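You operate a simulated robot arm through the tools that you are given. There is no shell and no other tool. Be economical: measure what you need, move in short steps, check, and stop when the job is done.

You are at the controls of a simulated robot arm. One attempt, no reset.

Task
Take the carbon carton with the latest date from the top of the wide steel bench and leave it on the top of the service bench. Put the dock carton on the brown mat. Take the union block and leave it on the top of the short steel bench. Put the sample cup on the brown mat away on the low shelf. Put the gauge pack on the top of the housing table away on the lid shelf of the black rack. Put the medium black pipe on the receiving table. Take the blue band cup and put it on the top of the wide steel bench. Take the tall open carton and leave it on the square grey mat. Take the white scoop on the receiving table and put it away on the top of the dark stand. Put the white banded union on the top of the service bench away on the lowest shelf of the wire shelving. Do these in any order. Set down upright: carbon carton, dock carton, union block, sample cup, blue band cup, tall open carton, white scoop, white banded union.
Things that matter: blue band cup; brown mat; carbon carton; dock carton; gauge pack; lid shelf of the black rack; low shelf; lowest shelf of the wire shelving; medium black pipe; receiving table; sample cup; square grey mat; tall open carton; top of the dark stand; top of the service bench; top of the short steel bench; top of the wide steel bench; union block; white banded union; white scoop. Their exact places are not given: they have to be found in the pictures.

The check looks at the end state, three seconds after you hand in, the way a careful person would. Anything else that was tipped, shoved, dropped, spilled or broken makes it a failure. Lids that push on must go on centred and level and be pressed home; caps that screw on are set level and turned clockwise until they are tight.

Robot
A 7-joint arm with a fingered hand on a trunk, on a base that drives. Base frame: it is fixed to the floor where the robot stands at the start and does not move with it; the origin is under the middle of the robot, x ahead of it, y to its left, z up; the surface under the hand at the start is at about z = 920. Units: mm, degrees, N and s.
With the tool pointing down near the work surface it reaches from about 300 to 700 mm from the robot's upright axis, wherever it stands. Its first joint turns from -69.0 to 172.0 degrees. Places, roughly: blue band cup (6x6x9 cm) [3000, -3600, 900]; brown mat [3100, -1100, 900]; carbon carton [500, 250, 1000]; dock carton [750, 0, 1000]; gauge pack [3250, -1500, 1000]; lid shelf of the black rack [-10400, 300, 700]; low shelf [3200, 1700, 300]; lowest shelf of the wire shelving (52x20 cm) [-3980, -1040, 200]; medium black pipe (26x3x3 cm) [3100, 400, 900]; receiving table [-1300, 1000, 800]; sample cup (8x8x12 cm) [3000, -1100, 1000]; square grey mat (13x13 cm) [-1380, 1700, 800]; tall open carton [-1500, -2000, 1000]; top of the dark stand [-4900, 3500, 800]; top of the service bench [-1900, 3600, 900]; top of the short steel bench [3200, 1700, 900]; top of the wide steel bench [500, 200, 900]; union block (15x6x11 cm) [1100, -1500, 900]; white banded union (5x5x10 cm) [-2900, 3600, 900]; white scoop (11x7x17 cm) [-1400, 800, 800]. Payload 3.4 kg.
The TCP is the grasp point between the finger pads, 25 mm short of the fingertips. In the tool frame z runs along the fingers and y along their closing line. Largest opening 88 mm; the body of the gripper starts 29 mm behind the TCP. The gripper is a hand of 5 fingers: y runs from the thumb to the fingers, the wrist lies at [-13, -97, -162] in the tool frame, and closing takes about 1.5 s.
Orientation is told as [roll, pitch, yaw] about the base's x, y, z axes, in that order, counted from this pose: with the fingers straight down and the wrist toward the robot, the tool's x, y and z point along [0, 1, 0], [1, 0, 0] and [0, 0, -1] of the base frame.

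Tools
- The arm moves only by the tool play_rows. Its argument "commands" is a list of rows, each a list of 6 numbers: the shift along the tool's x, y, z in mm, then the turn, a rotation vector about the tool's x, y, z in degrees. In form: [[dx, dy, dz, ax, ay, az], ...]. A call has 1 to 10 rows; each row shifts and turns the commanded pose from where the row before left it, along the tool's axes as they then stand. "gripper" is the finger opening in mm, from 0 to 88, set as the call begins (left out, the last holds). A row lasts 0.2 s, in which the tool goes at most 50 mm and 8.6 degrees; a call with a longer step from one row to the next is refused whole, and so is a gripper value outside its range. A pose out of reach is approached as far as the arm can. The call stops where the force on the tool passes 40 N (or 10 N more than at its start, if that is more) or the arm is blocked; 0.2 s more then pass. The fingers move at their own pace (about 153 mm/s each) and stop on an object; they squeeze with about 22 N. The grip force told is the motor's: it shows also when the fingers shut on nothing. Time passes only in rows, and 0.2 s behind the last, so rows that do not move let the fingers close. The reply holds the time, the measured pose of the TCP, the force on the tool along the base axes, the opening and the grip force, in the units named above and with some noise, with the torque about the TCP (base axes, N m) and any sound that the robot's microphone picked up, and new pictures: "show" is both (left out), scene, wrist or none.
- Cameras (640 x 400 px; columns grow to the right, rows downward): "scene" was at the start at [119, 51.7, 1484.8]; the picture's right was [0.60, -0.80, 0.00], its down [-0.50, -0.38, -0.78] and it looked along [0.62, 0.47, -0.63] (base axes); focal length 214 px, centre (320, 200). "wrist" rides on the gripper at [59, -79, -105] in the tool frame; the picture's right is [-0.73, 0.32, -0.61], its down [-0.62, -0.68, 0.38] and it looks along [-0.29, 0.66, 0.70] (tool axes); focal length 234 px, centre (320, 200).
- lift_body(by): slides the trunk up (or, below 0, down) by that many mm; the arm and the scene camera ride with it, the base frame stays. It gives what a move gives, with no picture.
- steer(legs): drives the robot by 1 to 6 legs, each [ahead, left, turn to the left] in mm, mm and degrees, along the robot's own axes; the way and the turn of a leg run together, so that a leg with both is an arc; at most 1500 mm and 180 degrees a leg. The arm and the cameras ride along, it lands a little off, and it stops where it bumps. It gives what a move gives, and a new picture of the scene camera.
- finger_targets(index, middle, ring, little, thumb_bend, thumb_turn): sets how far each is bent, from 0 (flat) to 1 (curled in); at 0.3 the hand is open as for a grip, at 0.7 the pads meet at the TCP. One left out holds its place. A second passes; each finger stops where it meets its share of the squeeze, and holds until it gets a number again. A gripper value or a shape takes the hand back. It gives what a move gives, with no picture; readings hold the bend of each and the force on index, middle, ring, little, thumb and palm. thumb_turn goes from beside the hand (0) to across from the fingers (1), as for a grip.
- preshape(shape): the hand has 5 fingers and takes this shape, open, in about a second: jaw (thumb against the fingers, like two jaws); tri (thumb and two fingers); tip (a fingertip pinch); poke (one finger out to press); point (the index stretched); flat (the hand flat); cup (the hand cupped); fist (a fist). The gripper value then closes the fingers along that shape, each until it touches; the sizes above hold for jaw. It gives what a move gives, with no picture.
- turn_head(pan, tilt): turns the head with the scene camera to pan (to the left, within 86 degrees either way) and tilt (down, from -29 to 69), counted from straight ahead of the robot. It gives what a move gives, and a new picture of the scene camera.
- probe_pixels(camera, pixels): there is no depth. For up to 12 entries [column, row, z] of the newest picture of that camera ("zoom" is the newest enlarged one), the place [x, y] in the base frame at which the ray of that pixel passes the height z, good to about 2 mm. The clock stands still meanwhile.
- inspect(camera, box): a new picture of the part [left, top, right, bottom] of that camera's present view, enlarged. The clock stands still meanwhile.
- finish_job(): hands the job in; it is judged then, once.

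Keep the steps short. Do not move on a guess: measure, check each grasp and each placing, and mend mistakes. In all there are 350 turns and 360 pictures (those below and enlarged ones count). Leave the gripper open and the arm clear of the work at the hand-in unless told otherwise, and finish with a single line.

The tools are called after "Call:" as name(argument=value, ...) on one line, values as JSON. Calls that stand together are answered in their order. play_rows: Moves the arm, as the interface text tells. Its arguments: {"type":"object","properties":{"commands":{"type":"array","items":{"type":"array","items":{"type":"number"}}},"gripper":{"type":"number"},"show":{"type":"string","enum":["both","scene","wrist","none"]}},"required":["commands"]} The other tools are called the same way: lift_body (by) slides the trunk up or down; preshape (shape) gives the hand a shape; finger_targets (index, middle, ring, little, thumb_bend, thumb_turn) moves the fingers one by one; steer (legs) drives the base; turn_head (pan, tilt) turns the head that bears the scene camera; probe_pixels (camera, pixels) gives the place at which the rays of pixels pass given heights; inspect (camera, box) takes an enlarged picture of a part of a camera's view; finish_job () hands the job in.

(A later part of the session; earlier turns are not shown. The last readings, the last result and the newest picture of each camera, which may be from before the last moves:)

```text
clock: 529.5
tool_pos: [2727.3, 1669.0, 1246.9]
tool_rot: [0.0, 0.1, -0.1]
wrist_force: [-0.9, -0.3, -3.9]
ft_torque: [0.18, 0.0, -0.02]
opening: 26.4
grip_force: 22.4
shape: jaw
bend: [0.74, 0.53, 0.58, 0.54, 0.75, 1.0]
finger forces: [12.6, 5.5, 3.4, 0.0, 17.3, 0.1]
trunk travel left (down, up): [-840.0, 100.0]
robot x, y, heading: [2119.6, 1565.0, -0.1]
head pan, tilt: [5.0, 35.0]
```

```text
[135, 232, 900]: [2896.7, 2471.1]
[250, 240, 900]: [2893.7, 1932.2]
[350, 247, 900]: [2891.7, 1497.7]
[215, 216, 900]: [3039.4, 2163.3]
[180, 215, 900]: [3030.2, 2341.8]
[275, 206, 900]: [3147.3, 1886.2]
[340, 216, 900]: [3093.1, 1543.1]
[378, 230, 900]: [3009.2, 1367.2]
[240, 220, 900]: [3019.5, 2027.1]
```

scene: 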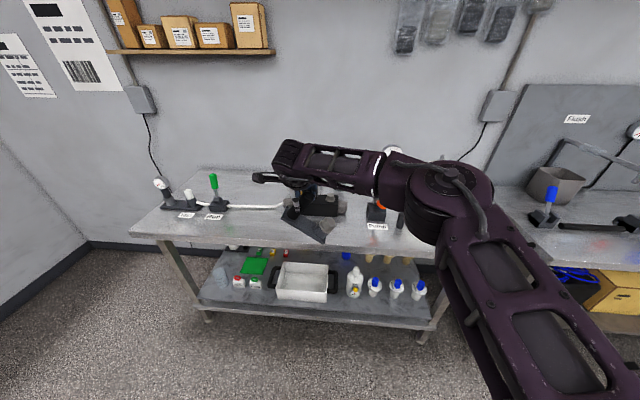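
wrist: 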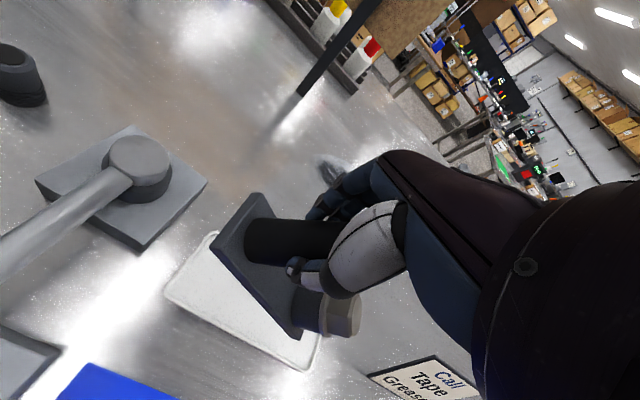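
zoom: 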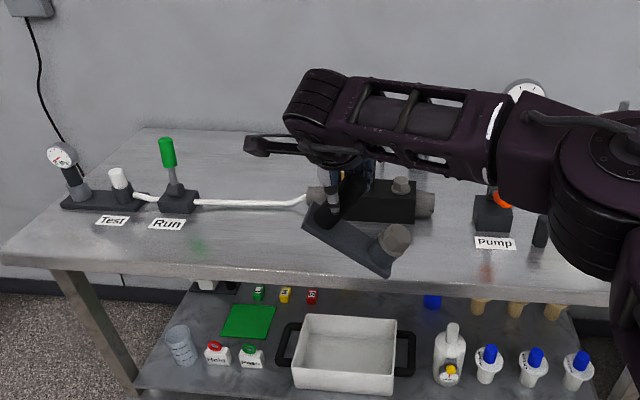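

Free strip at x 2900–3090, y 1700–2050. I bring the handle over (2985,1930) and lower the trunk 170.

Call:
steer(legs=[[0, 261, 0], [258, 0, 0]])

Call:
lift_body(by=-170)

Call:
turn_head(pan=5, tilt=48)

Call:
inspect(camera="scene", box=[200, 120, 440, 280])

```text
clock: 532.9
tool_pos: [2983.4, 1931.2, 1247.4]
tool_rot: [0.1, 0.0, 0.1]
wrist_force: [-0.1, -0.1, -5.1]
ft_torque: [0.22, -0.03, 0.02]
opening: 26.3
grip_force: 21.8
shape: jaw
bend: [0.74, 0.53, 0.58, 0.54, 0.75, 1.0]
finger forces: [12.6, 5.6, 3.4, 0.0, 17.5, 0.0]
trunk travel left (down, up): [-840.0, 100.0]
robot x, y, heading: [2378.2, 1821.9, -0.2]
head pan, tilt: [5.0, 35.0]
```

scene: 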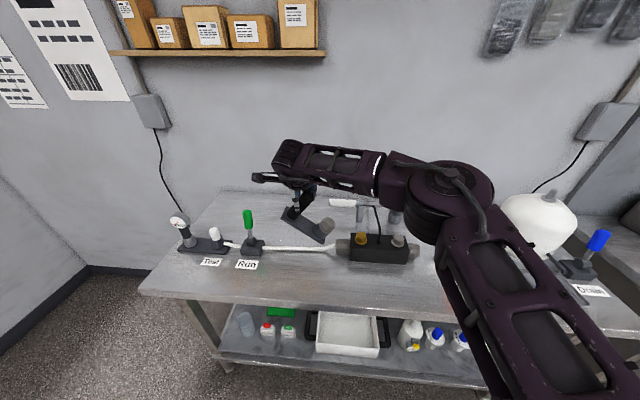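

```text
clock: 534.8
tool_pos: [2985.1, 1931.1, 1078.2]
tool_rot: [0.0, 0.1, 0.2]
wrist_force: [0.3, -0.2, -4.5]
ft_torque: [0.25, -0.01, -0.02]
opening: 26.2
grip_force: 22.0
shape: jaw
bend: [0.74, 0.53, 0.58, 0.54, 0.75, 1.0]
finger forces: [12.5, 5.6, 3.5, 0.1, 17.4, 0.0]
trunk travel left (down, up): [-670.0, 270.0]
robot x, y, heading: [2380.4, 1823.6, 0.1]
head pan, tilt: [5.0, 35.0]
```

```text
clock: 535.5
tool_pos: [2983.7, 1931.2, 1077.7]
tool_rot: [0.0, 0.1, 0.1]
wrist_force: [-0.9, -0.1, -5.2]
ft_torque: [0.21, 0.04, 0.0]
opening: 26.3
grip_force: 22.1
shape: jaw
bend: [0.74, 0.53, 0.58, 0.54, 0.75, 1.0]
finger forces: [12.6, 5.5, 3.4, 0.1, 17.5, 0.0]
trunk travel left (down, up): [-670.0, 270.0]
robot x, y, heading: [2378.4, 1822.7, 0.2]
head pan, tilt: [5.0, 48.0]
```

scene: 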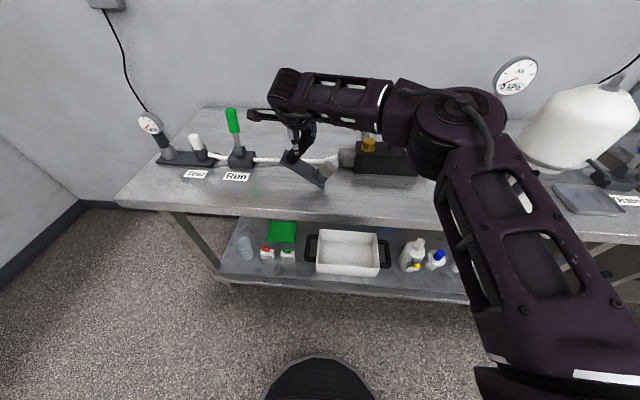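

```text
2.50 times, centred on (320, 200) of scene
```

zoom: 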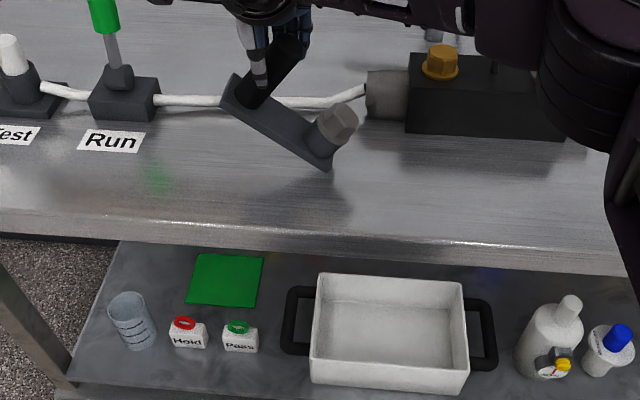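

I lower step by step; the low end should touch first and the block then lies flat.

Call:
play_rows(commands=[[0, 0, 15, 0, 0, 0], [0, 0, 10, 0, 0, 0], [0, 0, 8, 0, 0, 0], [0, 0, 8, 0, 0, 0], [0, 0, 8, 0, 0, 0], [0, 0, 8, 0, 0, 0], [0, 0, 0, 0, 0, 0]], show="scene")

```text
clock: 537.1
tool_pos: [2984.1, 1931.0, 1020.3]
tool_rot: [0.0, 0.0, 0.1]
wrist_force: [-0.3, 1.9, -0.1]
ft_torque: [-0.03, -0.08, 0.05]
opening: 27.0
grip_force: 22.2
shape: jaw
bend: [0.74, 0.52, 0.6, 0.54, 0.75, 1.0]
finger forces: [10.5, 7.5, 0.0, 0.1, 17.9, 0.0]
trunk travel left (down, up): [-670.0, 270.0]
robot x, y, heading: [2377.3, 1823.0, -0.1]
head pan, tilt: [5.0, 48.0]
```

scene: 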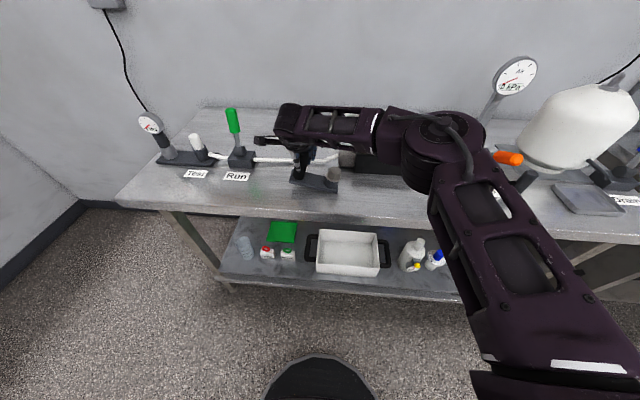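

It is flattening as hoped. I continue down.

Call:
play_rows(commands=[[0, 0, 8, 0, 0, 0], [0, 0, 8, 0, 0, 0], [0, 0, 6, 0, 0, 0], [0, 0, 5, 0, 0, 0], [0, 0, 5, 0, 0, 0], [0, 0, 4, 0, 0, 0], [0, 0, 0, 0, 0, 0]], show="none")

Call:
inspect(camera="scene", box=[240, 120, 400, 220])

```text
clock: 538.7
tool_pos: [2981.4, 1930.5, 990.5]
tool_rot: [0.1, -0.5, 0.0]
wrist_force: [4.2, 4.1, 30.5]
ft_torque: [-0.05, -0.33, 0.02]
opening: 30.1
grip_force: 22.3
shape: jaw
bend: [0.74, 0.49, 0.6, 0.54, 0.78, 1.0]
finger forces: [14.7, 10.7, 0.0, 0.0, 20.4, 0.0]
trunk travel left (down, up): [-670.0, 270.0]
robot x, y, heading: [2373.0, 1821.6, 0.2]
head pan, tilt: [5.0, 48.0]
```

```text
4.00 times, centred on (320, 170) of scene
```

zoom: 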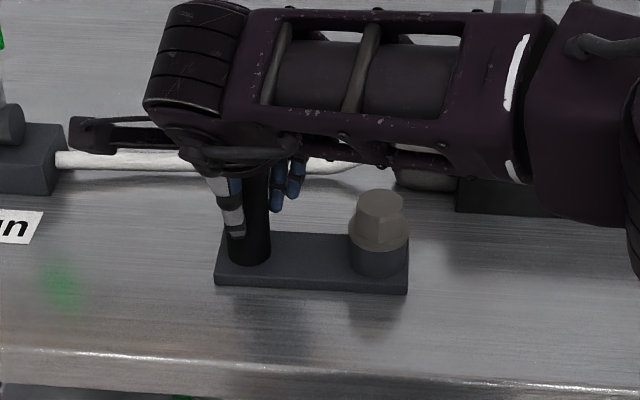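

Flat on the bench. I ease up 3 mm and open.

Call:
play_rows(commands=[[0, 0, -4, 0, 0, 0], [0, 0, 0, 0, 0, 0], [0, 0, 0, 0, 0, 0]], show="none")

Call:
play_rows(commands=[[0, 0, 0, 0, 0, 0], [0, 0, 0, 0, 0, 0], [0, 0, 0, 0, 0, 0], [0, 0, 0, 0, 0, 0]], gripper=88, show="none")

Call:
play_rows(commands=[[0, 0, -10, 0, 0, 0], [0, 0, -30, 0, 0, 0], [0, 0, -40, 0, 0, 0], [0, 0, -40, 0, 0, 0], [0, 0, -40, 0, 0, 0], [0, 0, 0, 0, 0, 0]], show="scene")

```text
clock: 539.5
tool_pos: [2980.7, 1930.3, 991.1]
tool_rot: [0.0, -0.1, 0.2]
wrist_force: [3.4, 3.3, 21.2]
ft_torque: [-0.04, -0.28, 0.02]
opening: 30.5
grip_force: 22.3
shape: jaw
bend: [0.74, 0.49, 0.6, 0.54, 0.78, 1.0]
finger forces: [14.1, 9.5, 0.0, 0.1, 19.9, 0.0]
trunk travel left (down, up): [-670.0, 270.0]
robot x, y, heading: [2376.1, 1825.9, -0.1]
head pan, tilt: [5.0, 48.0]
```

```text
clock: 540.5
tool_pos: [2983.6, 1929.5, 987.7]
tool_rot: [0.0, 0.1, 0.1]
wrist_force: [-0.2, 0.0, 0.3]
ft_torque: [-0.02, 0.02, -0.01]
opening: 87.8
grip_force: 0.1
shape: jaw
bend: [0.3, 0.3, 0.3, 0.3, 0.3, 0.98]
finger forces: [0.0, 0.1, 0.1, 0.0, 0.0, 0.0]
trunk travel left (down, up): [-670.0, 270.0]
robot x, y, heading: [2374.0, 1822.7, 0.2]
head pan, tilt: [5.0, 48.0]
```

```text
clock: 541.9
tool_pos: [2984.2, 1931.4, 1149.4]
tool_rot: [0.0, 0.1, 0.1]
wrist_force: [-0.3, 0.3, 0.0]
ft_torque: [-0.02, -0.01, 0.02]
opening: 87.7
grip_force: 0.1
shape: jaw
bend: [0.3, 0.3, 0.3, 0.3, 0.3, 0.98]
finger forces: [0.1, 0.0, 0.1, 0.0, 0.1, 0.0]
trunk travel left (down, up): [-670.0, 270.0]
robot x, y, heading: [2377.6, 1826.2, 0.1]
head pan, tilt: [5.0, 48.0]
```

scene: 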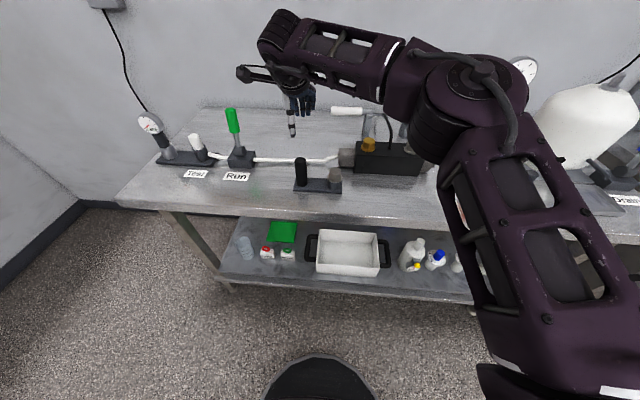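

Union block set. Next the medium black pipe near (3100,400): back off and drive right.

Call:
steer(legs=[[-280, 0, 0], [0, -1350, 0]])

Call:
turn_head(pan=0, tilt=32)

```text
clock: 550.3
tool_pos: [2698.2, 566.6, 1148.6]
tool_rot: [0.0, -0.1, -0.8]
wrist_force: [-0.3, -1.1, -0.8]
ft_torque: [0.03, -0.01, -0.01]
opening: 87.6
grip_force: 0.1
shape: jaw
bend: [0.3, 0.3, 0.3, 0.3, 0.3, 0.98]
finger forces: [0.1, 0.0, 0.0, 0.0, 0.0, 0.1]
trunk travel left (down, up): [-670.0, 270.0]
robot x, y, heading: [2089.1, 466.9, -0.7]
head pan, tilt: [5.0, 48.0]
```

scene: 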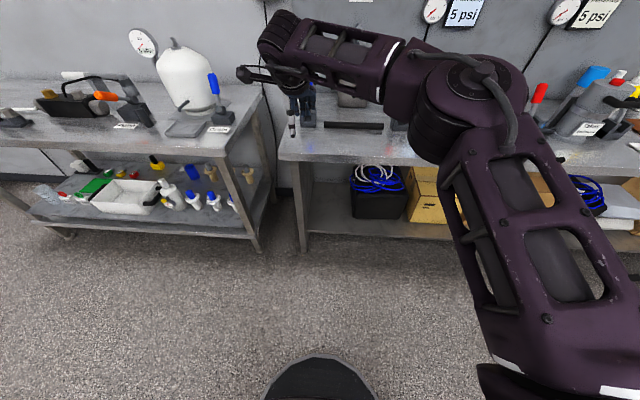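

```text
clock: 551.0
tool_pos: [2699.1, 566.5, 1149.4]
tool_rot: [0.0, -0.1, -0.8]
wrist_force: [0.9, 0.2, 0.3]
ft_torque: [-0.01, 0.02, 0.01]
opening: 87.7
grip_force: 0.0
shape: jaw
bend: [0.3, 0.3, 0.3, 0.3, 0.3, 0.98]
finger forces: [0.1, 0.0, 0.0, 0.0, 0.0, 0.0]
trunk travel left (down, up): [-670.0, 270.0]
robot x, y, heading: [2089.6, 468.7, -0.6]
head pan, tilt: [0.0, 32.0]
```

scene: 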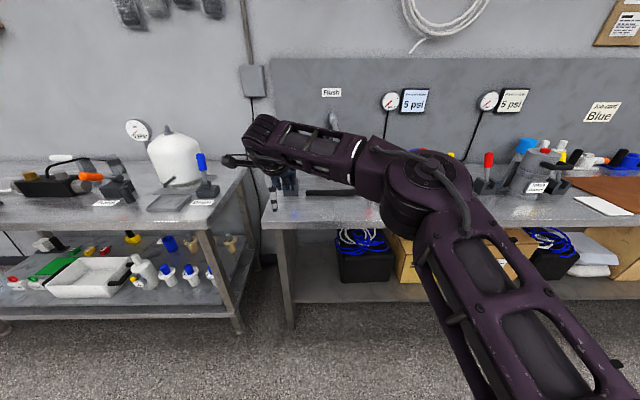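

Call:
inspect(camera="scene", box=[250, 150, 410, 240])

Call:
inspect(camera="wrist", box=[0, 0, 640, 400])

```text
4.00 times, centred on (330, 195) of scene
```

zoom: 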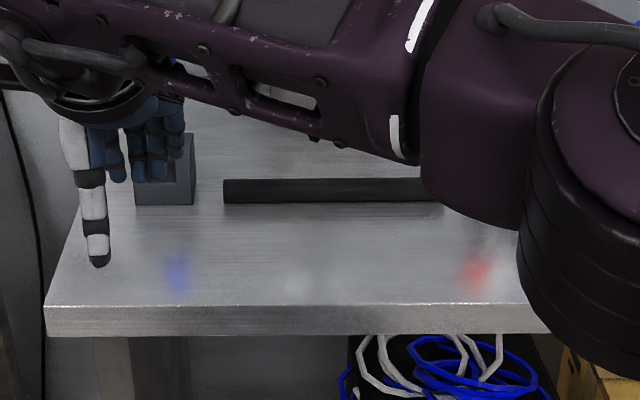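

```text
1.00 times, centred on (320, 200) of wrist (not enlarged: the box is as wide or as high as the picture)
```

zoom: 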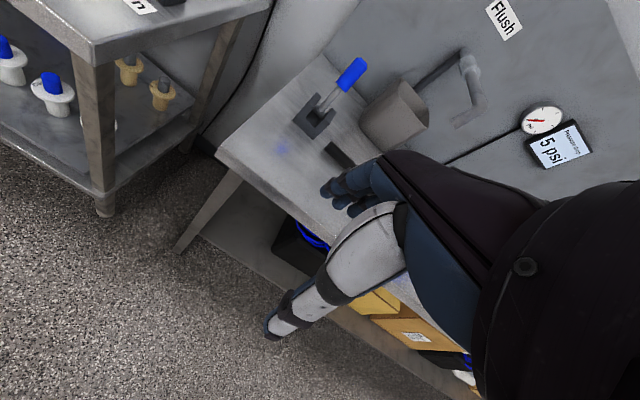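

Call:
steer(legs=[[120, -330, 0.7]])

Call:
turn_head(pan=20, tilt=40)

Call:
inspect(camera="scene", box=[200, 110, 400, 240])

```text
clock: 553.3
tool_pos: [2814.7, 243.5, 1148.2]
tool_rot: [0.1, 0.0, 0.0]
wrist_force: [-0.4, -0.1, 0.3]
ft_torque: [-0.01, 0.01, 0.01]
opening: 87.4
grip_force: 0.1
shape: jaw
bend: [0.3, 0.3, 0.3, 0.3, 0.3, 0.98]
finger forces: [0.0, 0.0, 0.0, 0.0, 0.1, 0.0]
trunk travel left (down, up): [-670.0, 270.0]
robot x, y, heading: [2202.9, 138.8, -0.2]
head pan, tilt: [0.0, 32.0]
```

scene: 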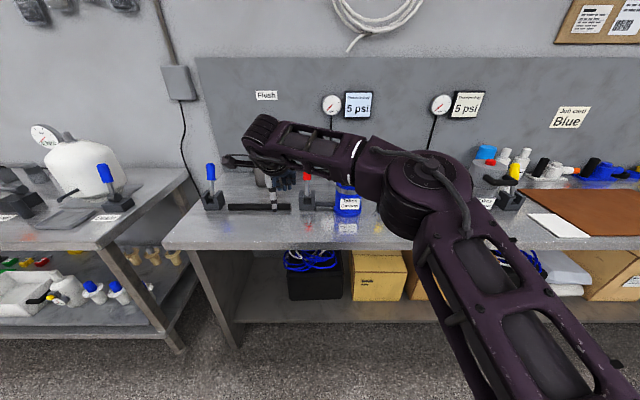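

```text
clock: 554.1
tool_pos: [2814.3, 244.3, 1148.8]
tool_rot: [0.0, 0.0, 0.0]
wrist_force: [-0.1, -0.2, -0.1]
ft_torque: [0.0, -0.03, -0.03]
opening: 87.8
grip_force: 0.0
shape: jaw
bend: [0.3, 0.3, 0.3, 0.3, 0.3, 0.98]
finger forces: [0.0, 0.0, 0.1, 0.0, 0.1, 0.0]
trunk travel left (down, up): [-670.0, 270.0]
robot x, y, heading: [2208.8, 137.7, 0.2]
head pan, tilt: [20.0, 40.0]
```

scene: 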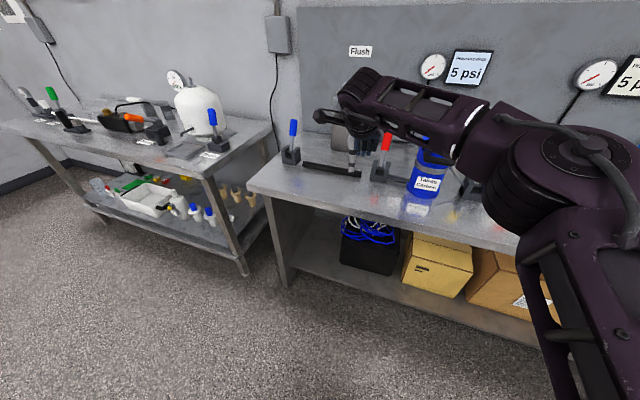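

```text
3.08 times, centred on (300, 175) of scene
```

zoom: 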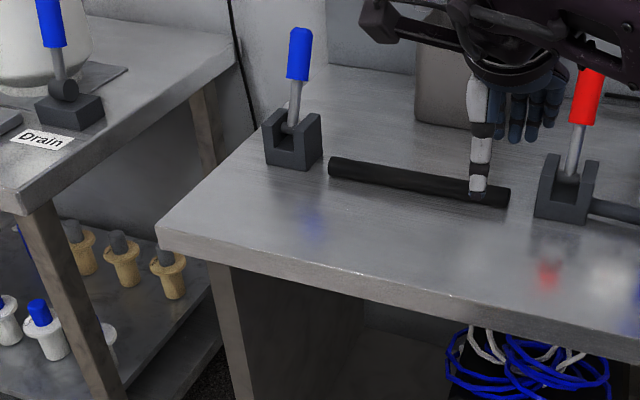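

Call:
probe_pixels(camera="zoom", pixels=[[330, 178, 900], [508, 207, 900], [330, 158, 930], [508, 190, 930], [420, 178, 915], [164, 235, 900], [430, 290, 900], [320, 165, 900], [540, 215, 900]])

```text
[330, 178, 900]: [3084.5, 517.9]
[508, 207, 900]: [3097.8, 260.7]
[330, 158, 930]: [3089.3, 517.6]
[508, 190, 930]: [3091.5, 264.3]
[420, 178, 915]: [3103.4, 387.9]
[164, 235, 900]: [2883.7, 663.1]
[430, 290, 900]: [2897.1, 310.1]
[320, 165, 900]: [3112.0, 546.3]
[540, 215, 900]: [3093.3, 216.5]
```

Pipe: 256 mm long, from (3088,518) to (3094,262), so the right one. I check the lever and vessel heights near the hand's path.

Call:
probe_pixels(camera="zoom", pixels=[[588, 72, 1020], [588, 72, 1050], [588, 72, 1080], [570, 222, 900], [425, 118, 900], [470, 128, 900], [300, 30, 1050]])

```text
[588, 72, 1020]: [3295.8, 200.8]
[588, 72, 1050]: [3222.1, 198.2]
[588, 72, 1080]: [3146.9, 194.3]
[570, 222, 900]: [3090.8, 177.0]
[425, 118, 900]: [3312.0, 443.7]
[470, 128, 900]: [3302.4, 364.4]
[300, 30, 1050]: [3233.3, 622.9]
```

The red lever stands ~1095 high where the forearm would pass. So I approach from the north-west, robot heading -30°, with the hand turned back +30°.

Call:
steer(legs=[[0, 445, 0], [0, 0, -30]])

Call:
play_rows(commands=[[0, 0, 0, 0, 0, -7.5], [0, 0, 0, 0, 0, -7.5], [0, 0, 0, 0, 0, -7.5], [0, 0, 0, 0, 0, -7.5], [0, 0, 0, 0, 0, 0]], show="none")

```text
clock: 558.3
tool_pos: [2786.1, 372.7, 1149.6]
tool_rot: [0.0, 0.0, -30.0]
wrist_force: [0.0, -0.4, 0.3]
ft_torque: [-0.02, -0.04, -0.01]
opening: 87.7
grip_force: 0.1
shape: jaw
bend: [0.3, 0.3, 0.3, 0.3, 0.3, 0.98]
finger forces: [0.1, 0.0, 0.0, 0.0, 0.0, 0.0]
trunk travel left (down, up): [-670.0, 270.0]
robot x, y, heading: [2203.0, 581.4, -30.0]
head pan, tilt: [20.0, 40.0]
```

scene: 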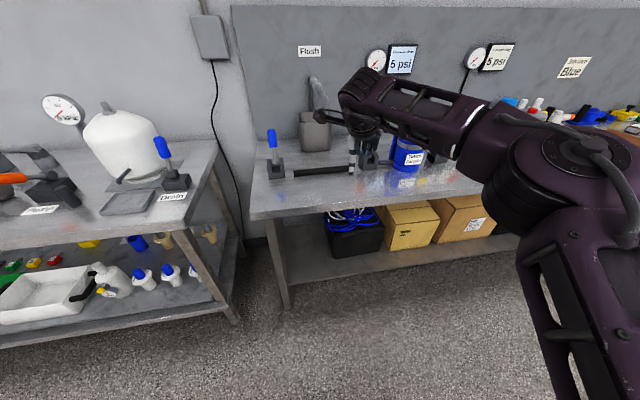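

```text
clock: 559.5
tool_pos: [2784.6, 371.5, 1148.6]
tool_rot: [0.0, 0.0, 0.2]
wrist_force: [-0.8, -0.6, 0.3]
ft_torque: [0.01, 0.0, -0.01]
opening: 87.4
grip_force: 0.1
shape: jaw
bend: [0.3, 0.3, 0.3, 0.3, 0.3, 0.98]
finger forces: [0.0, 0.0, 0.1, 0.0, 0.1, 0.0]
trunk travel left (down, up): [-670.0, 270.0]
robot x, y, heading: [2205.7, 583.1, -29.9]
head pan, tilt: [20.0, 40.0]
```

Call:
steer(legs=[[266, 175, 0]])

Call:
play_rows(commands=[[0, 0, 40, 0, 0, 0], [0, 0, 40, 0, 0, 0], [0, 0, 40, 0, 0, 0], [0, 0, 0, 0, 0, 0]], show="both")

```text
clock: 561.5
tool_pos: [3053.1, 386.0, 1148.8]
tool_rot: [0.0, 0.8, -0.1]
wrist_force: [-19.2, -1.6, 1.5]
ft_torque: [0.16, -0.05, 0.03]
opening: 86.8
grip_force: 0.0
shape: jaw
bend: [0.52, 0.3, 0.3, 0.3, 0.3, 0.98]
finger forces: [21.9, 5.2, 0.1, 0.0, 0.0, 0.1]
trunk travel left (down, up): [-670.0, 270.0]
robot x, y, heading: [2485.1, 597.1, -30.1]
head pan, tilt: [20.0, 40.0]
stopped in leg 1: the force on the tool passed its limit at 49 N (the readings are from after the stop); the commanded pose is now the measured one
```

scene: 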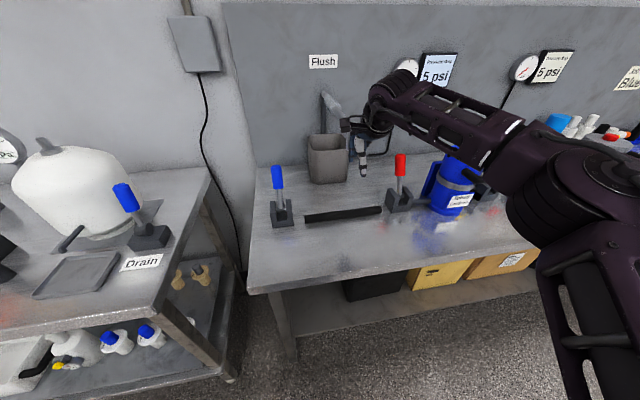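

```text
clock: 562.5
tool_pos: [3059.8, 386.7, 1026.2]
tool_rot: [-0.1, 0.9, -0.1]
wrist_force: [-0.5, -0.3, 0.6]
ft_torque: [0.01, 0.01, -0.01]
opening: 88.0
grip_force: 0.1
shape: jaw
bend: [0.3, 0.3, 0.3, 0.3, 0.3, 0.98]
finger forces: [0.0, 0.0, 0.1, 0.0, 0.0, 0.0]
trunk travel left (down, up): [-670.0, 270.0]
robot x, y, heading: [2485.8, 597.7, -29.9]
head pan, tilt: [20.0, 40.0]
```

scene: 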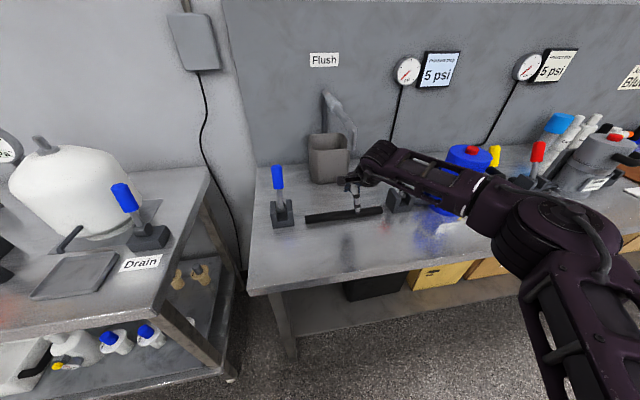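
wrist: 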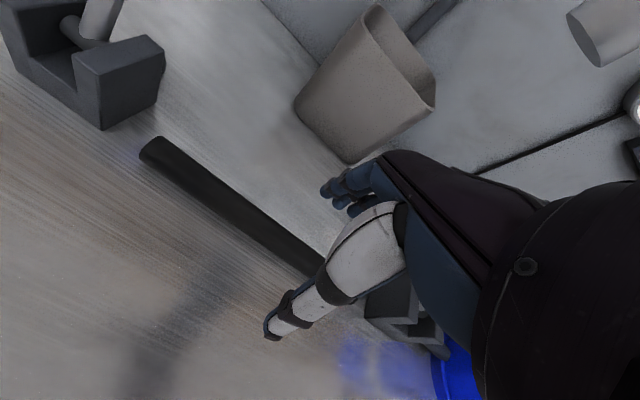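

The index finger bumped the flush tap from above (49 N) and the drive stopped. I check that tap and vessel are still in order.

Call:
inspect(camera="scene", box=[250, 70, 410, 230])

```text
2.50 times, centred on (330, 150) of scene
```

zoom: 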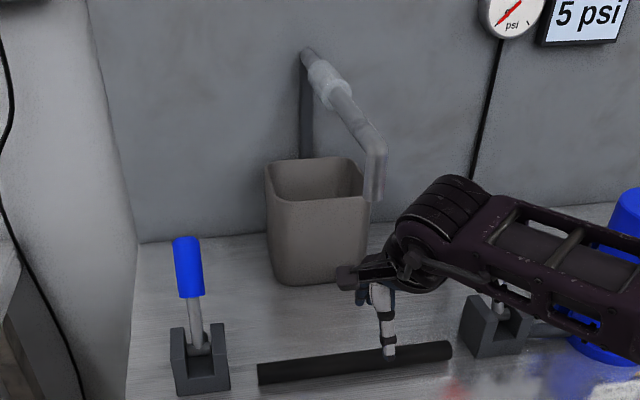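

Call:
probe_pixels(camera="zoom", pixels=[[372, 198, 1050], [372, 198, 1100], [372, 198, 1130], [372, 140, 1150], [372, 140, 1200], [318, 280, 900], [370, 270, 900], [310, 55, 1250], [365, 190, 1050]])

Call:
probe_pixels(camera="wrist", pixels=[[350, 163, 900], [297, 115, 900], [150, 148, 930], [155, 163, 900], [300, 262, 915], [325, 275, 915], [250, 225, 915]])

```text
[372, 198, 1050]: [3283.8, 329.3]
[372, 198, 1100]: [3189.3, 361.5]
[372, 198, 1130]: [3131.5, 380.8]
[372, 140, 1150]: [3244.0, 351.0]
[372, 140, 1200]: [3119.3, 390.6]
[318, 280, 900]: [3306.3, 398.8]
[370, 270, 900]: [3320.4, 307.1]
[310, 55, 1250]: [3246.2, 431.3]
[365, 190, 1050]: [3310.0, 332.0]
```

```text
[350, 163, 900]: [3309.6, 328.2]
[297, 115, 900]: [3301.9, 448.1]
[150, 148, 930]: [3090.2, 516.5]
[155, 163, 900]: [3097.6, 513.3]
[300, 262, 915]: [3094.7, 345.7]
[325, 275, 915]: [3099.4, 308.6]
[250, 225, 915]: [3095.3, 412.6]
```

The tap's outlet hangs near z ≥ 1100; the hand at z ~965 passes below it. I lower to 965, go forward 40 mm, then look.

Call:
play_rows(commands=[[0, -15, 20, -0.9, 0, 0], [0, 0, 30, 0, 0, 0], [0, 0, 8, 0, 0, 0], [0, 20, 0, 0, 0, 0], [0, 20, 0, 0, 0, 0], [0, 15, 0, 0, 0, 0], [0, 0, 0, 0, 0, 0]], show="both")

```text
clock: 564.0
tool_pos: [3098.9, 385.6, 967.7]
tool_rot: [-0.1, 0.0, 0.0]
wrist_force: [0.7, 0.3, 0.7]
ft_torque: [0.01, -0.01, -0.01]
opening: 87.9
grip_force: 0.1
shape: jaw
bend: [0.3, 0.3, 0.3, 0.3, 0.3, 0.98]
finger forces: [0.1, 0.1, 0.0, 0.0, 0.0, 0.1]
trunk travel left (down, up): [-670.0, 270.0]
robot x, y, heading: [2481.1, 598.3, -30.4]
head pan, tilt: [20.0, 40.0]
```

scene: 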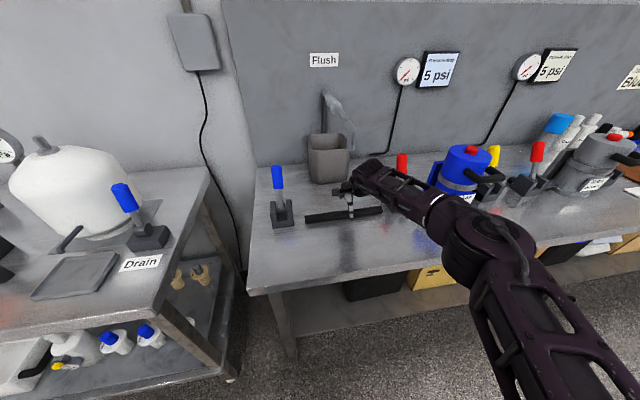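
wrist: 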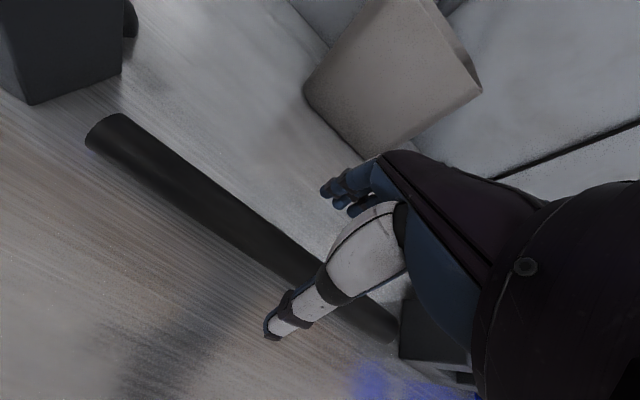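

Straddling the pipe. I lower gently until the tips are near the surface.

Call:
play_rows(commands=[[0, 0, 15, 0, 0, 0], [0, 0, 12, 0, 0, 0], [0, 0, 6, 0, 0, 0], [0, 0, 4, 0, 0, 0], [0, 0, 0, 0, 0, 0]], show="wrist")

```text
clock: 565.2
tool_pos: [3098.0, 386.2, 931.6]
tool_rot: [-0.1, 0.0, 0.0]
wrist_force: [0.8, -0.6, 0.5]
ft_torque: [-0.05, -0.01, -0.03]
opening: 87.7
grip_force: 0.1
shape: jaw
bend: [0.3, 0.3, 0.3, 0.3, 0.3, 0.98]
finger forces: [0.0, 0.0, 0.0, 0.0, 0.0, 0.1]
trunk travel left (down, up): [-670.0, 270.0]
robot x, y, heading: [2486.3, 601.5, -30.2]
head pan, tilt: [20.0, 40.0]
```

wrist: 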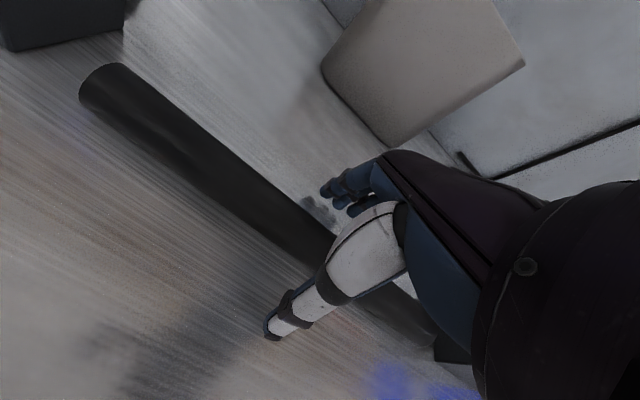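

Call:
play_rows(commands=[[0, 0, 4, 0, 0, 0], [0, 0, 0, 0, 0, 0], [0, 0, 0, 0, 0, 0], [0, 0, 0, 0, 0, 0], [0, 0, 0, 0, 0, 0], [0, 0, 0, 0, 0, 0], [0, 0, 0, 0, 0, 0], [0, 0, 0, 0, 0, 0], [0, 0, 0, 0, 0, 0]], gripper=5, show="none")

Call:
play_rows(commands=[[0, 0, -8, 0, 0, 0], [0, 0, -15, 0, 0, 0], [0, 0, -12, 0, 0, 0], [0, 0, 0, 0, 0, 0]], show="both")

```text
clock: 567.2
tool_pos: [3098.4, 386.9, 927.6]
tool_rot: [0.0, 0.1, 0.0]
wrist_force: [0.3, -0.3, 0.2]
ft_torque: [-0.01, 0.03, 0.01]
opening: 16.7
grip_force: 22.2
shape: jaw
bend: [0.73, 0.6, 0.6, 0.71, 0.75, 1.0]
finger forces: [11.6, 4.5, 2.3, 0.8, 19.5, 0.1]
trunk travel left (down, up): [-670.0, 270.0]
robot x, y, heading: [2486.0, 599.7, -30.1]
head pan, tilt: [20.0, 40.0]
```

```text
clock: 568.2
tool_pos: [3098.5, 386.3, 962.5]
tool_rot: [-0.1, 0.0, 0.0]
wrist_force: [-0.4, -0.4, -0.7]
ft_torque: [0.0, 0.0, -0.01]
opening: 17.1
grip_force: 22.3
shape: jaw
bend: [0.73, 0.6, 0.6, 0.71, 0.75, 1.0]
finger forces: [11.5, 4.6, 2.3, 0.8, 19.4, 0.0]
trunk travel left (down, up): [-670.0, 270.0]
robot x, y, heading: [2486.3, 599.9, -29.8]
head pan, tilt: [20.0, 40.0]
```

scene: 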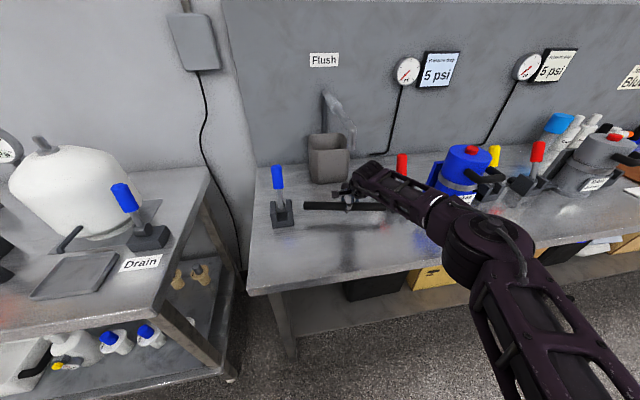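
wrist: 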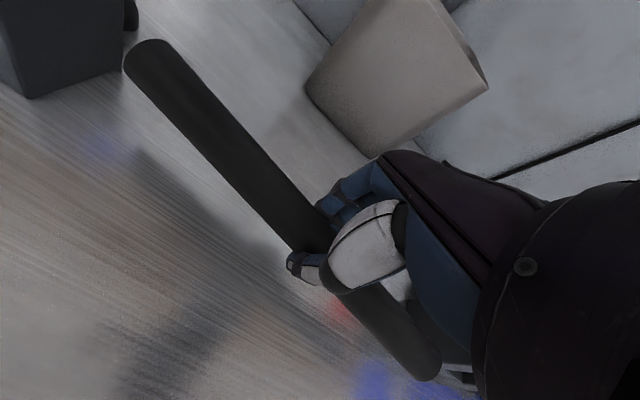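

Pipe held level. I pull it out below the tap, then drive away.

Call:
play_rows(commands=[[0, -20, -8, 0, 0, 0], [0, -30, -8, 0, 0, 0], [0, -30, -5, 0, 0, 0], [0, 0, 0, 0, 0, 0]], show="none")

Call:
steer(legs=[[-260, -150, 0]])

Call:
lift_body(by=250)

Call:
steer(legs=[[0, 0, 30], [0, 1500, 0], [0, 520, 0], [0, 0, 180], [1500, 0, 0], [1200, 0, 0]])

```text
clock: 569.2
tool_pos: [3019.2, 385.8, 983.9]
tool_rot: [-0.1, 0.0, 0.0]
wrist_force: [-0.5, -0.3, -0.3]
ft_torque: [0.02, 0.05, 0.01]
opening: 17.0
grip_force: 21.9
shape: jaw
bend: [0.73, 0.6, 0.6, 0.71, 0.75, 1.0]
finger forces: [11.7, 4.6, 2.3, 0.7, 19.5, 0.1]
trunk travel left (down, up): [-670.0, 270.0]
robot x, y, heading: [2482.2, 598.9, -30.0]
head pan, tilt: [20.0, 40.0]
```

```text
clock: 571.3
tool_pos: [2715.7, 386.5, 983.3]
tool_rot: [-0.1, 0.1, -0.2]
wrist_force: [-1.1, -0.1, -0.7]
ft_torque: [-0.04, 0.03, -0.02]
opening: 17.0
grip_force: 21.8
shape: jaw
bend: [0.73, 0.6, 0.6, 0.71, 0.75, 1.0]
finger forces: [11.5, 4.6, 2.4, 0.7, 19.6, 0.1]
trunk travel left (down, up): [-670.0, 270.0]
robot x, y, heading: [2179.1, 603.7, -30.2]
head pan, tilt: [20.0, 40.0]
```

scene: 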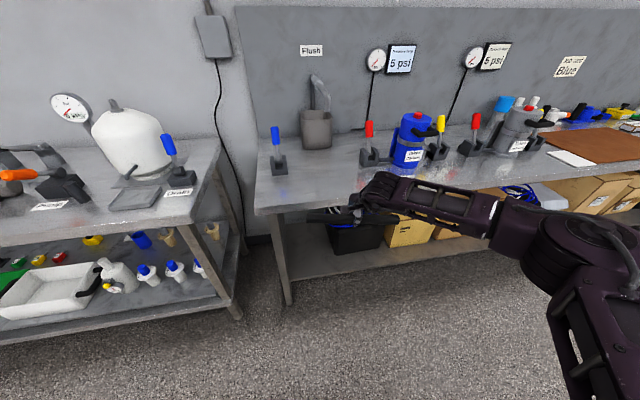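

```text
clock: 573.9
tool_pos: [2716.0, 386.1, 1234.2]
tool_rot: [-0.1, 0.0, -0.2]
wrist_force: [0.2, 0.3, -1.1]
ft_torque: [0.01, 0.01, -0.02]
opening: 17.0
grip_force: 21.8
shape: jaw
bend: [0.73, 0.6, 0.6, 0.71, 0.75, 1.0]
finger forces: [11.6, 4.5, 2.3, 0.7, 19.4, 0.0]
trunk travel left (down, up): [-920.0, 20.0]
robot x, y, heading: [2187.2, 599.5, -30.2]
head pan, tilt: [20.0, 40.0]
```

```text
clock: 605.6
tool_pos: [-1102.0, 2404.3, 1233.3]
tool_rot: [0.0, 0.0, -147.9]
wrist_force: [0.0, 0.1, -0.2]
ft_torque: [0.01, -0.01, 0.01]
opening: 16.7
grip_force: 21.6
shape: jaw
bend: [0.73, 0.6, 0.61, 0.71, 0.75, 1.0]
finger forces: [11.5, 4.3, 2.2, 0.4, 18.7, 0.0]
trunk travel left (down, up): [-920.0, 20.0]
robot x, y, heading: [-537.8, 2508.4, -177.9]
head pan, tilt: [20.0, 40.0]
```

scene: 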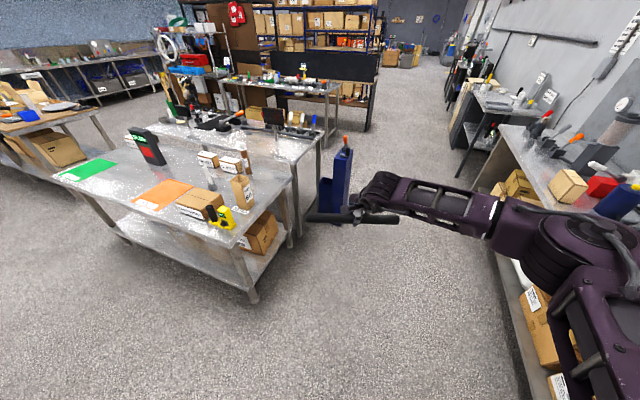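

I drive south along the table and turn the hand so the pipe lies along the table edge.

Call:
steer(legs=[[0, 0, -2.1], [0, 1500, 0], [0, 140, 0]])

Call:
play_rows(commands=[[0, 0, 0, 0, 0, 7.5], [0, 0, 0, 0, 0, 7.5], [0, 0, 0, 0, 0, 7.5], [0, 0, 0, 0, 0, 7.5], [0, 0, 0, 0, 0, 0]], show="none")

Call:
turn_head(pan=10, tilt=45)

```text
clock: 614.3
tool_pos: [-1105.6, 789.7, 1234.1]
tool_rot: [-0.2, -0.1, -150.2]
wrist_force: [-0.6, -1.7, -1.4]
ft_torque: [-0.02, -0.01, 0.02]
opening: 16.6
grip_force: 21.8
shape: jaw
bend: [0.73, 0.6, 0.61, 0.71, 0.75, 1.0]
finger forces: [11.4, 4.3, 2.3, 0.5, 18.9, 0.1]
trunk travel left (down, up): [-920.0, 20.0]
robot x, y, heading: [-537.0, 869.3, 179.7]
head pan, tilt: [20.0, 40.0]
```

scene: 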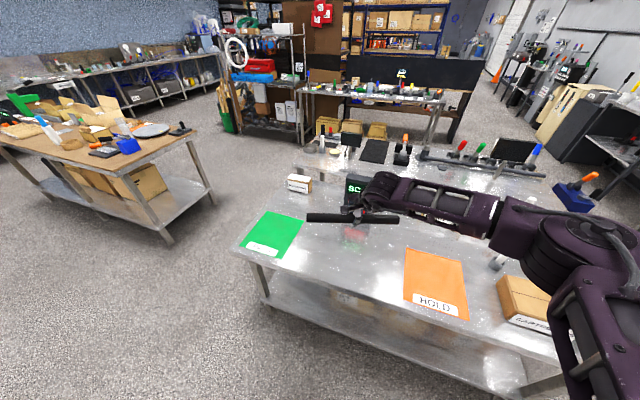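

```text
clock: 615.5
tool_pos: [-1105.0, 789.1, 1233.1]
tool_rot: [-0.1, -0.1, 179.9]
wrist_force: [0.4, -0.6, -0.6]
ft_torque: [-0.02, 0.01, -0.01]
opening: 16.4
grip_force: 21.7
shape: jaw
bend: [0.73, 0.6, 0.61, 0.71, 0.75, 1.0]
finger forces: [11.6, 4.4, 2.2, 0.5, 18.9, 0.0]
trunk travel left (down, up): [-920.0, 20.0]
robot x, y, heading: [-536.4, 871.5, 180.1]
head pan, tilt: [20.0, 40.0]
```

```text
clock: 616.2
tool_pos: [-1104.9, 788.0, 1233.9]
tool_rot: [-0.1, 0.0, 179.9]
wrist_force: [0.1, -0.7, -1.0]
ft_torque: [0.01, 0.01, 0.03]
opening: 16.4
grip_force: 22.4
shape: jaw
bend: [0.73, 0.6, 0.61, 0.71, 0.75, 1.0]
finger forces: [11.5, 4.4, 2.2, 0.5, 18.9, 0.1]
trunk travel left (down, up): [-920.0, 20.0]
robot x, y, heading: [-534.9, 869.7, 180.3]
head pan, tilt: [10.0, 45.0]
```

scene: 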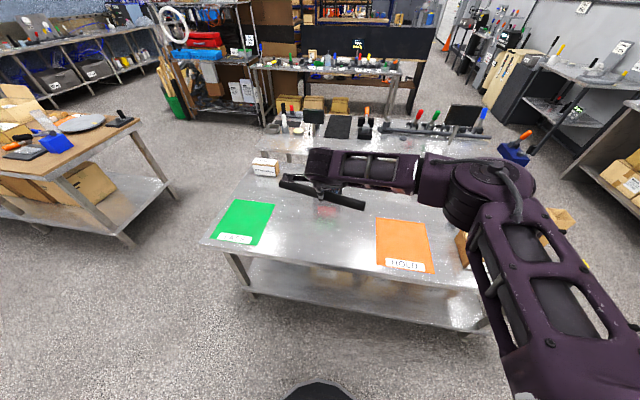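

Call:
inspect(camera="scene", box=[220, 130, 440, 290])

Call:
probe_pixels(camera="scene", pixels=[[274, 204, 812], [245, 245, 812], [376, 219, 812], [380, 266, 812], [203, 245, 812], [470, 288, 812], [310, 215, 812], [345, 225, 812]])

Call:
inspect(camera="wrist", box=[0, 0, 640, 400])

```text
2.50 times, centred on (330, 210) of scene
```

zoom: 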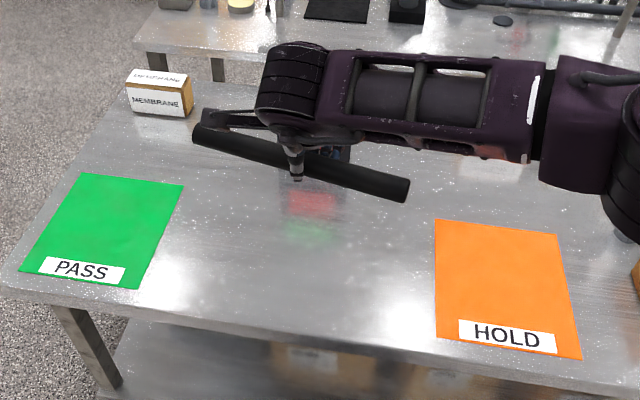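

```text
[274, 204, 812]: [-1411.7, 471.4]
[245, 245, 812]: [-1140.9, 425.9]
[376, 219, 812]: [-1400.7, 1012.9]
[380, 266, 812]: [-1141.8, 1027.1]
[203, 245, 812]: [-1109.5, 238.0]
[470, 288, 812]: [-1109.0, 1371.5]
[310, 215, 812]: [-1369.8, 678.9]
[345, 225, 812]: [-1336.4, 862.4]
```

```text
1.00 times, centred on (320, 200) of wrist (not enlarged: the box is as wide or as high as the picture)
```

zoom: 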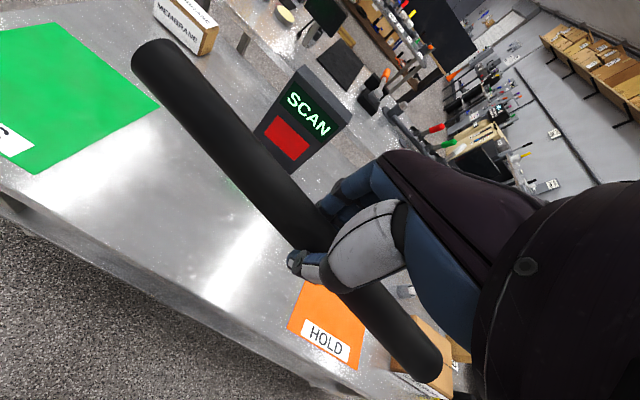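

The free area between PASS (y<470) and HOLD (y>1013) takes the pipe. I bring it to (-1270,745) and lower.

Call:
steer(legs=[[165, 43, 0]])

Call:
lift_body(by=-350)

Call:
play_rows(commands=[[0, 0, 10, 0, 0, 0], [0, 0, 8, 0, 0, 0], [0, 0, 5, 0, 0, 0], [0, 0, 4, 0, 0, 0], [0, 0, 4, 0, 0, 0], [0, 0, 4, 0, 0, 0]], show="scene")

```text
clock: 617.7
tool_pos: [-1268.6, 746.3, 1234.8]
tool_rot: [-0.1, -0.1, 179.9]
wrist_force: [0.0, -0.1, -0.8]
ft_torque: [-0.01, 0.0, -0.04]
opening: 16.8
grip_force: 22.3
shape: jaw
bend: [0.73, 0.6, 0.61, 0.71, 0.75, 1.0]
finger forces: [11.5, 4.5, 2.2, 0.6, 18.8, 0.0]
trunk travel left (down, up): [-920.0, 20.0]
robot x, y, heading: [-701.1, 823.5, 180.0]
head pan, tilt: [10.0, 45.0]
```

scene: 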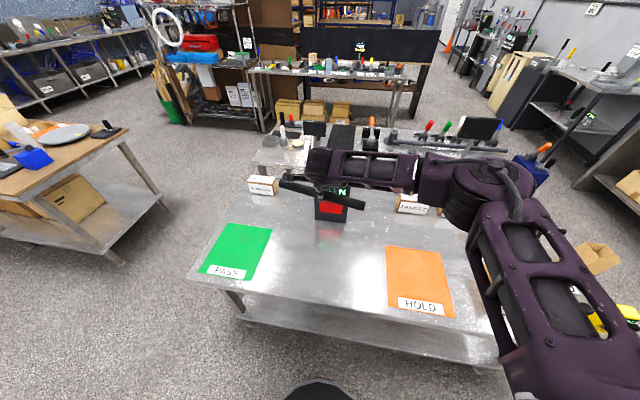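

```text
clock: 621.1
tool_pos: [-1271.1, 746.0, 883.3]
tool_rot: [-0.2, -0.2, 179.8]
wrist_force: [0.1, -1.2, -1.0]
ft_torque: [0.0, -0.05, -0.01]
opening: 16.7
grip_force: 22.3
shape: jaw
bend: [0.73, 0.6, 0.61, 0.71, 0.75, 1.0]
finger forces: [11.6, 4.3, 2.2, 0.5, 18.7, 0.0]
trunk travel left (down, up): [-570.0, 370.0]
robot x, y, heading: [-700.6, 832.2, 179.8]
head pan, tilt: [10.0, 45.0]
```

```text
clock: 622.5
tool_pos: [-1271.1, 744.4, 848.8]
tool_rot: [-0.1, -0.1, 179.9]
wrist_force: [0.9, 0.1, -1.1]
ft_torque: [0.01, 0.02, -0.01]
opening: 16.5
grip_force: 21.6
shape: jaw
bend: [0.73, 0.6, 0.61, 0.71, 0.75, 1.0]
finger forces: [11.5, 4.4, 2.2, 0.5, 18.9, 0.1]
trunk travel left (down, up): [-570.0, 370.0]
robot x, y, heading: [-701.2, 828.8, 179.8]
head pan, tilt: [10.0, 45.0]
```

scene: 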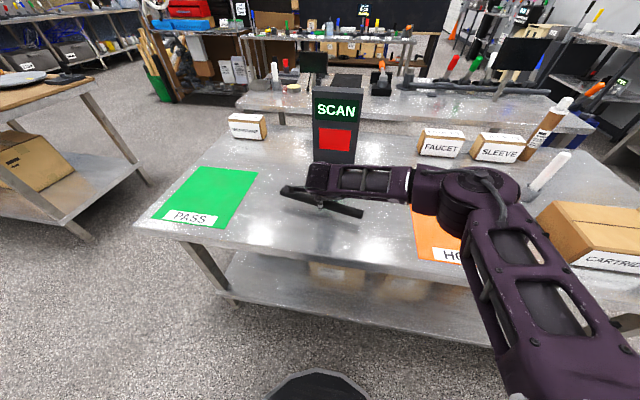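

Not touching yet. I lower further in 3 mm steps.

Call:
play_rows(commands=[[0, 0, 3, 0, 0, 0], [0, 0, 3, 0, 0, 0], [0, 0, 3, 0, 0, 0], [0, 0, 3, 0, 0, 0], [0, 0, 3, 0, 0, 0], [0, 0, 3, 0, 0, 0], [0, 0, 3, 0, 0, 0]], show="none")

```text
clock: 624.1
tool_pos: [-1270.9, 745.4, 828.0]
tool_rot: [-0.1, 0.0, 180.0]
wrist_force: [0.2, 0.6, -1.8]
ft_torque: [0.03, 0.0, 0.0]
opening: 16.3
grip_force: 21.9
shape: jaw
bend: [0.73, 0.6, 0.61, 0.71, 0.76, 1.0]
finger forces: [11.5, 4.4, 2.2, 0.5, 18.8, 0.1]
trunk travel left (down, up): [-570.0, 370.0]
robot x, y, heading: [-700.2, 828.2, 180.0]
head pan, tilt: [10.0, 45.0]
```

Call:
play_rows(commands=[[0, 0, 3, 0, 0, 0], [0, 0, 3, 0, 0, 0], [0, 0, 3, 0, 0, 0], [0, 0, 3, 0, 0, 0], [0, 0, 3, 0, 0, 0], [0, 0, 3, 0, 0, 0], [0, 0, 3, 0, 0, 0]], show="scene")

```text
clock: 625.1
tool_pos: [-1272.6, 743.1, 825.3]
tool_rot: [0.4, -1.0, 179.9]
wrist_force: [2.9, 1.8, 19.3]
ft_torque: [-0.1, -0.16, 0.06]
opening: 18.2
grip_force: 22.0
shape: jaw
bend: [0.73, 0.6, 0.62, 0.71, 0.77, 1.0]
finger forces: [20.0, 4.4, 2.2, 0.5, 32.8, 0.0]
trunk travel left (down, up): [-570.0, 370.0]
robot x, y, heading: [-702.4, 832.3, 179.9]
head pan, tilt: [10.0, 45.0]
stopped in row 4: the force on the tool passed its limit at 43 N (the readings are from after the stop); the commanded pose is now the measured one
```

scene: 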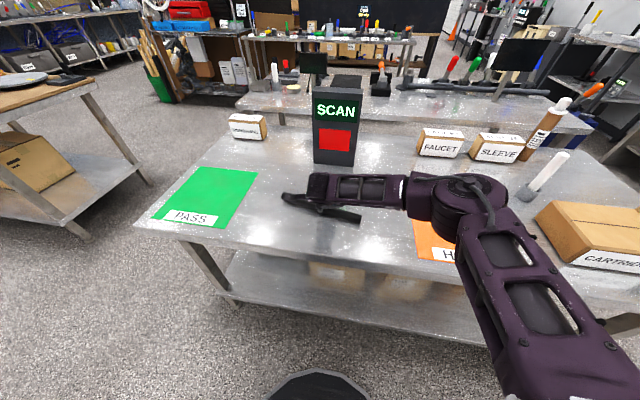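

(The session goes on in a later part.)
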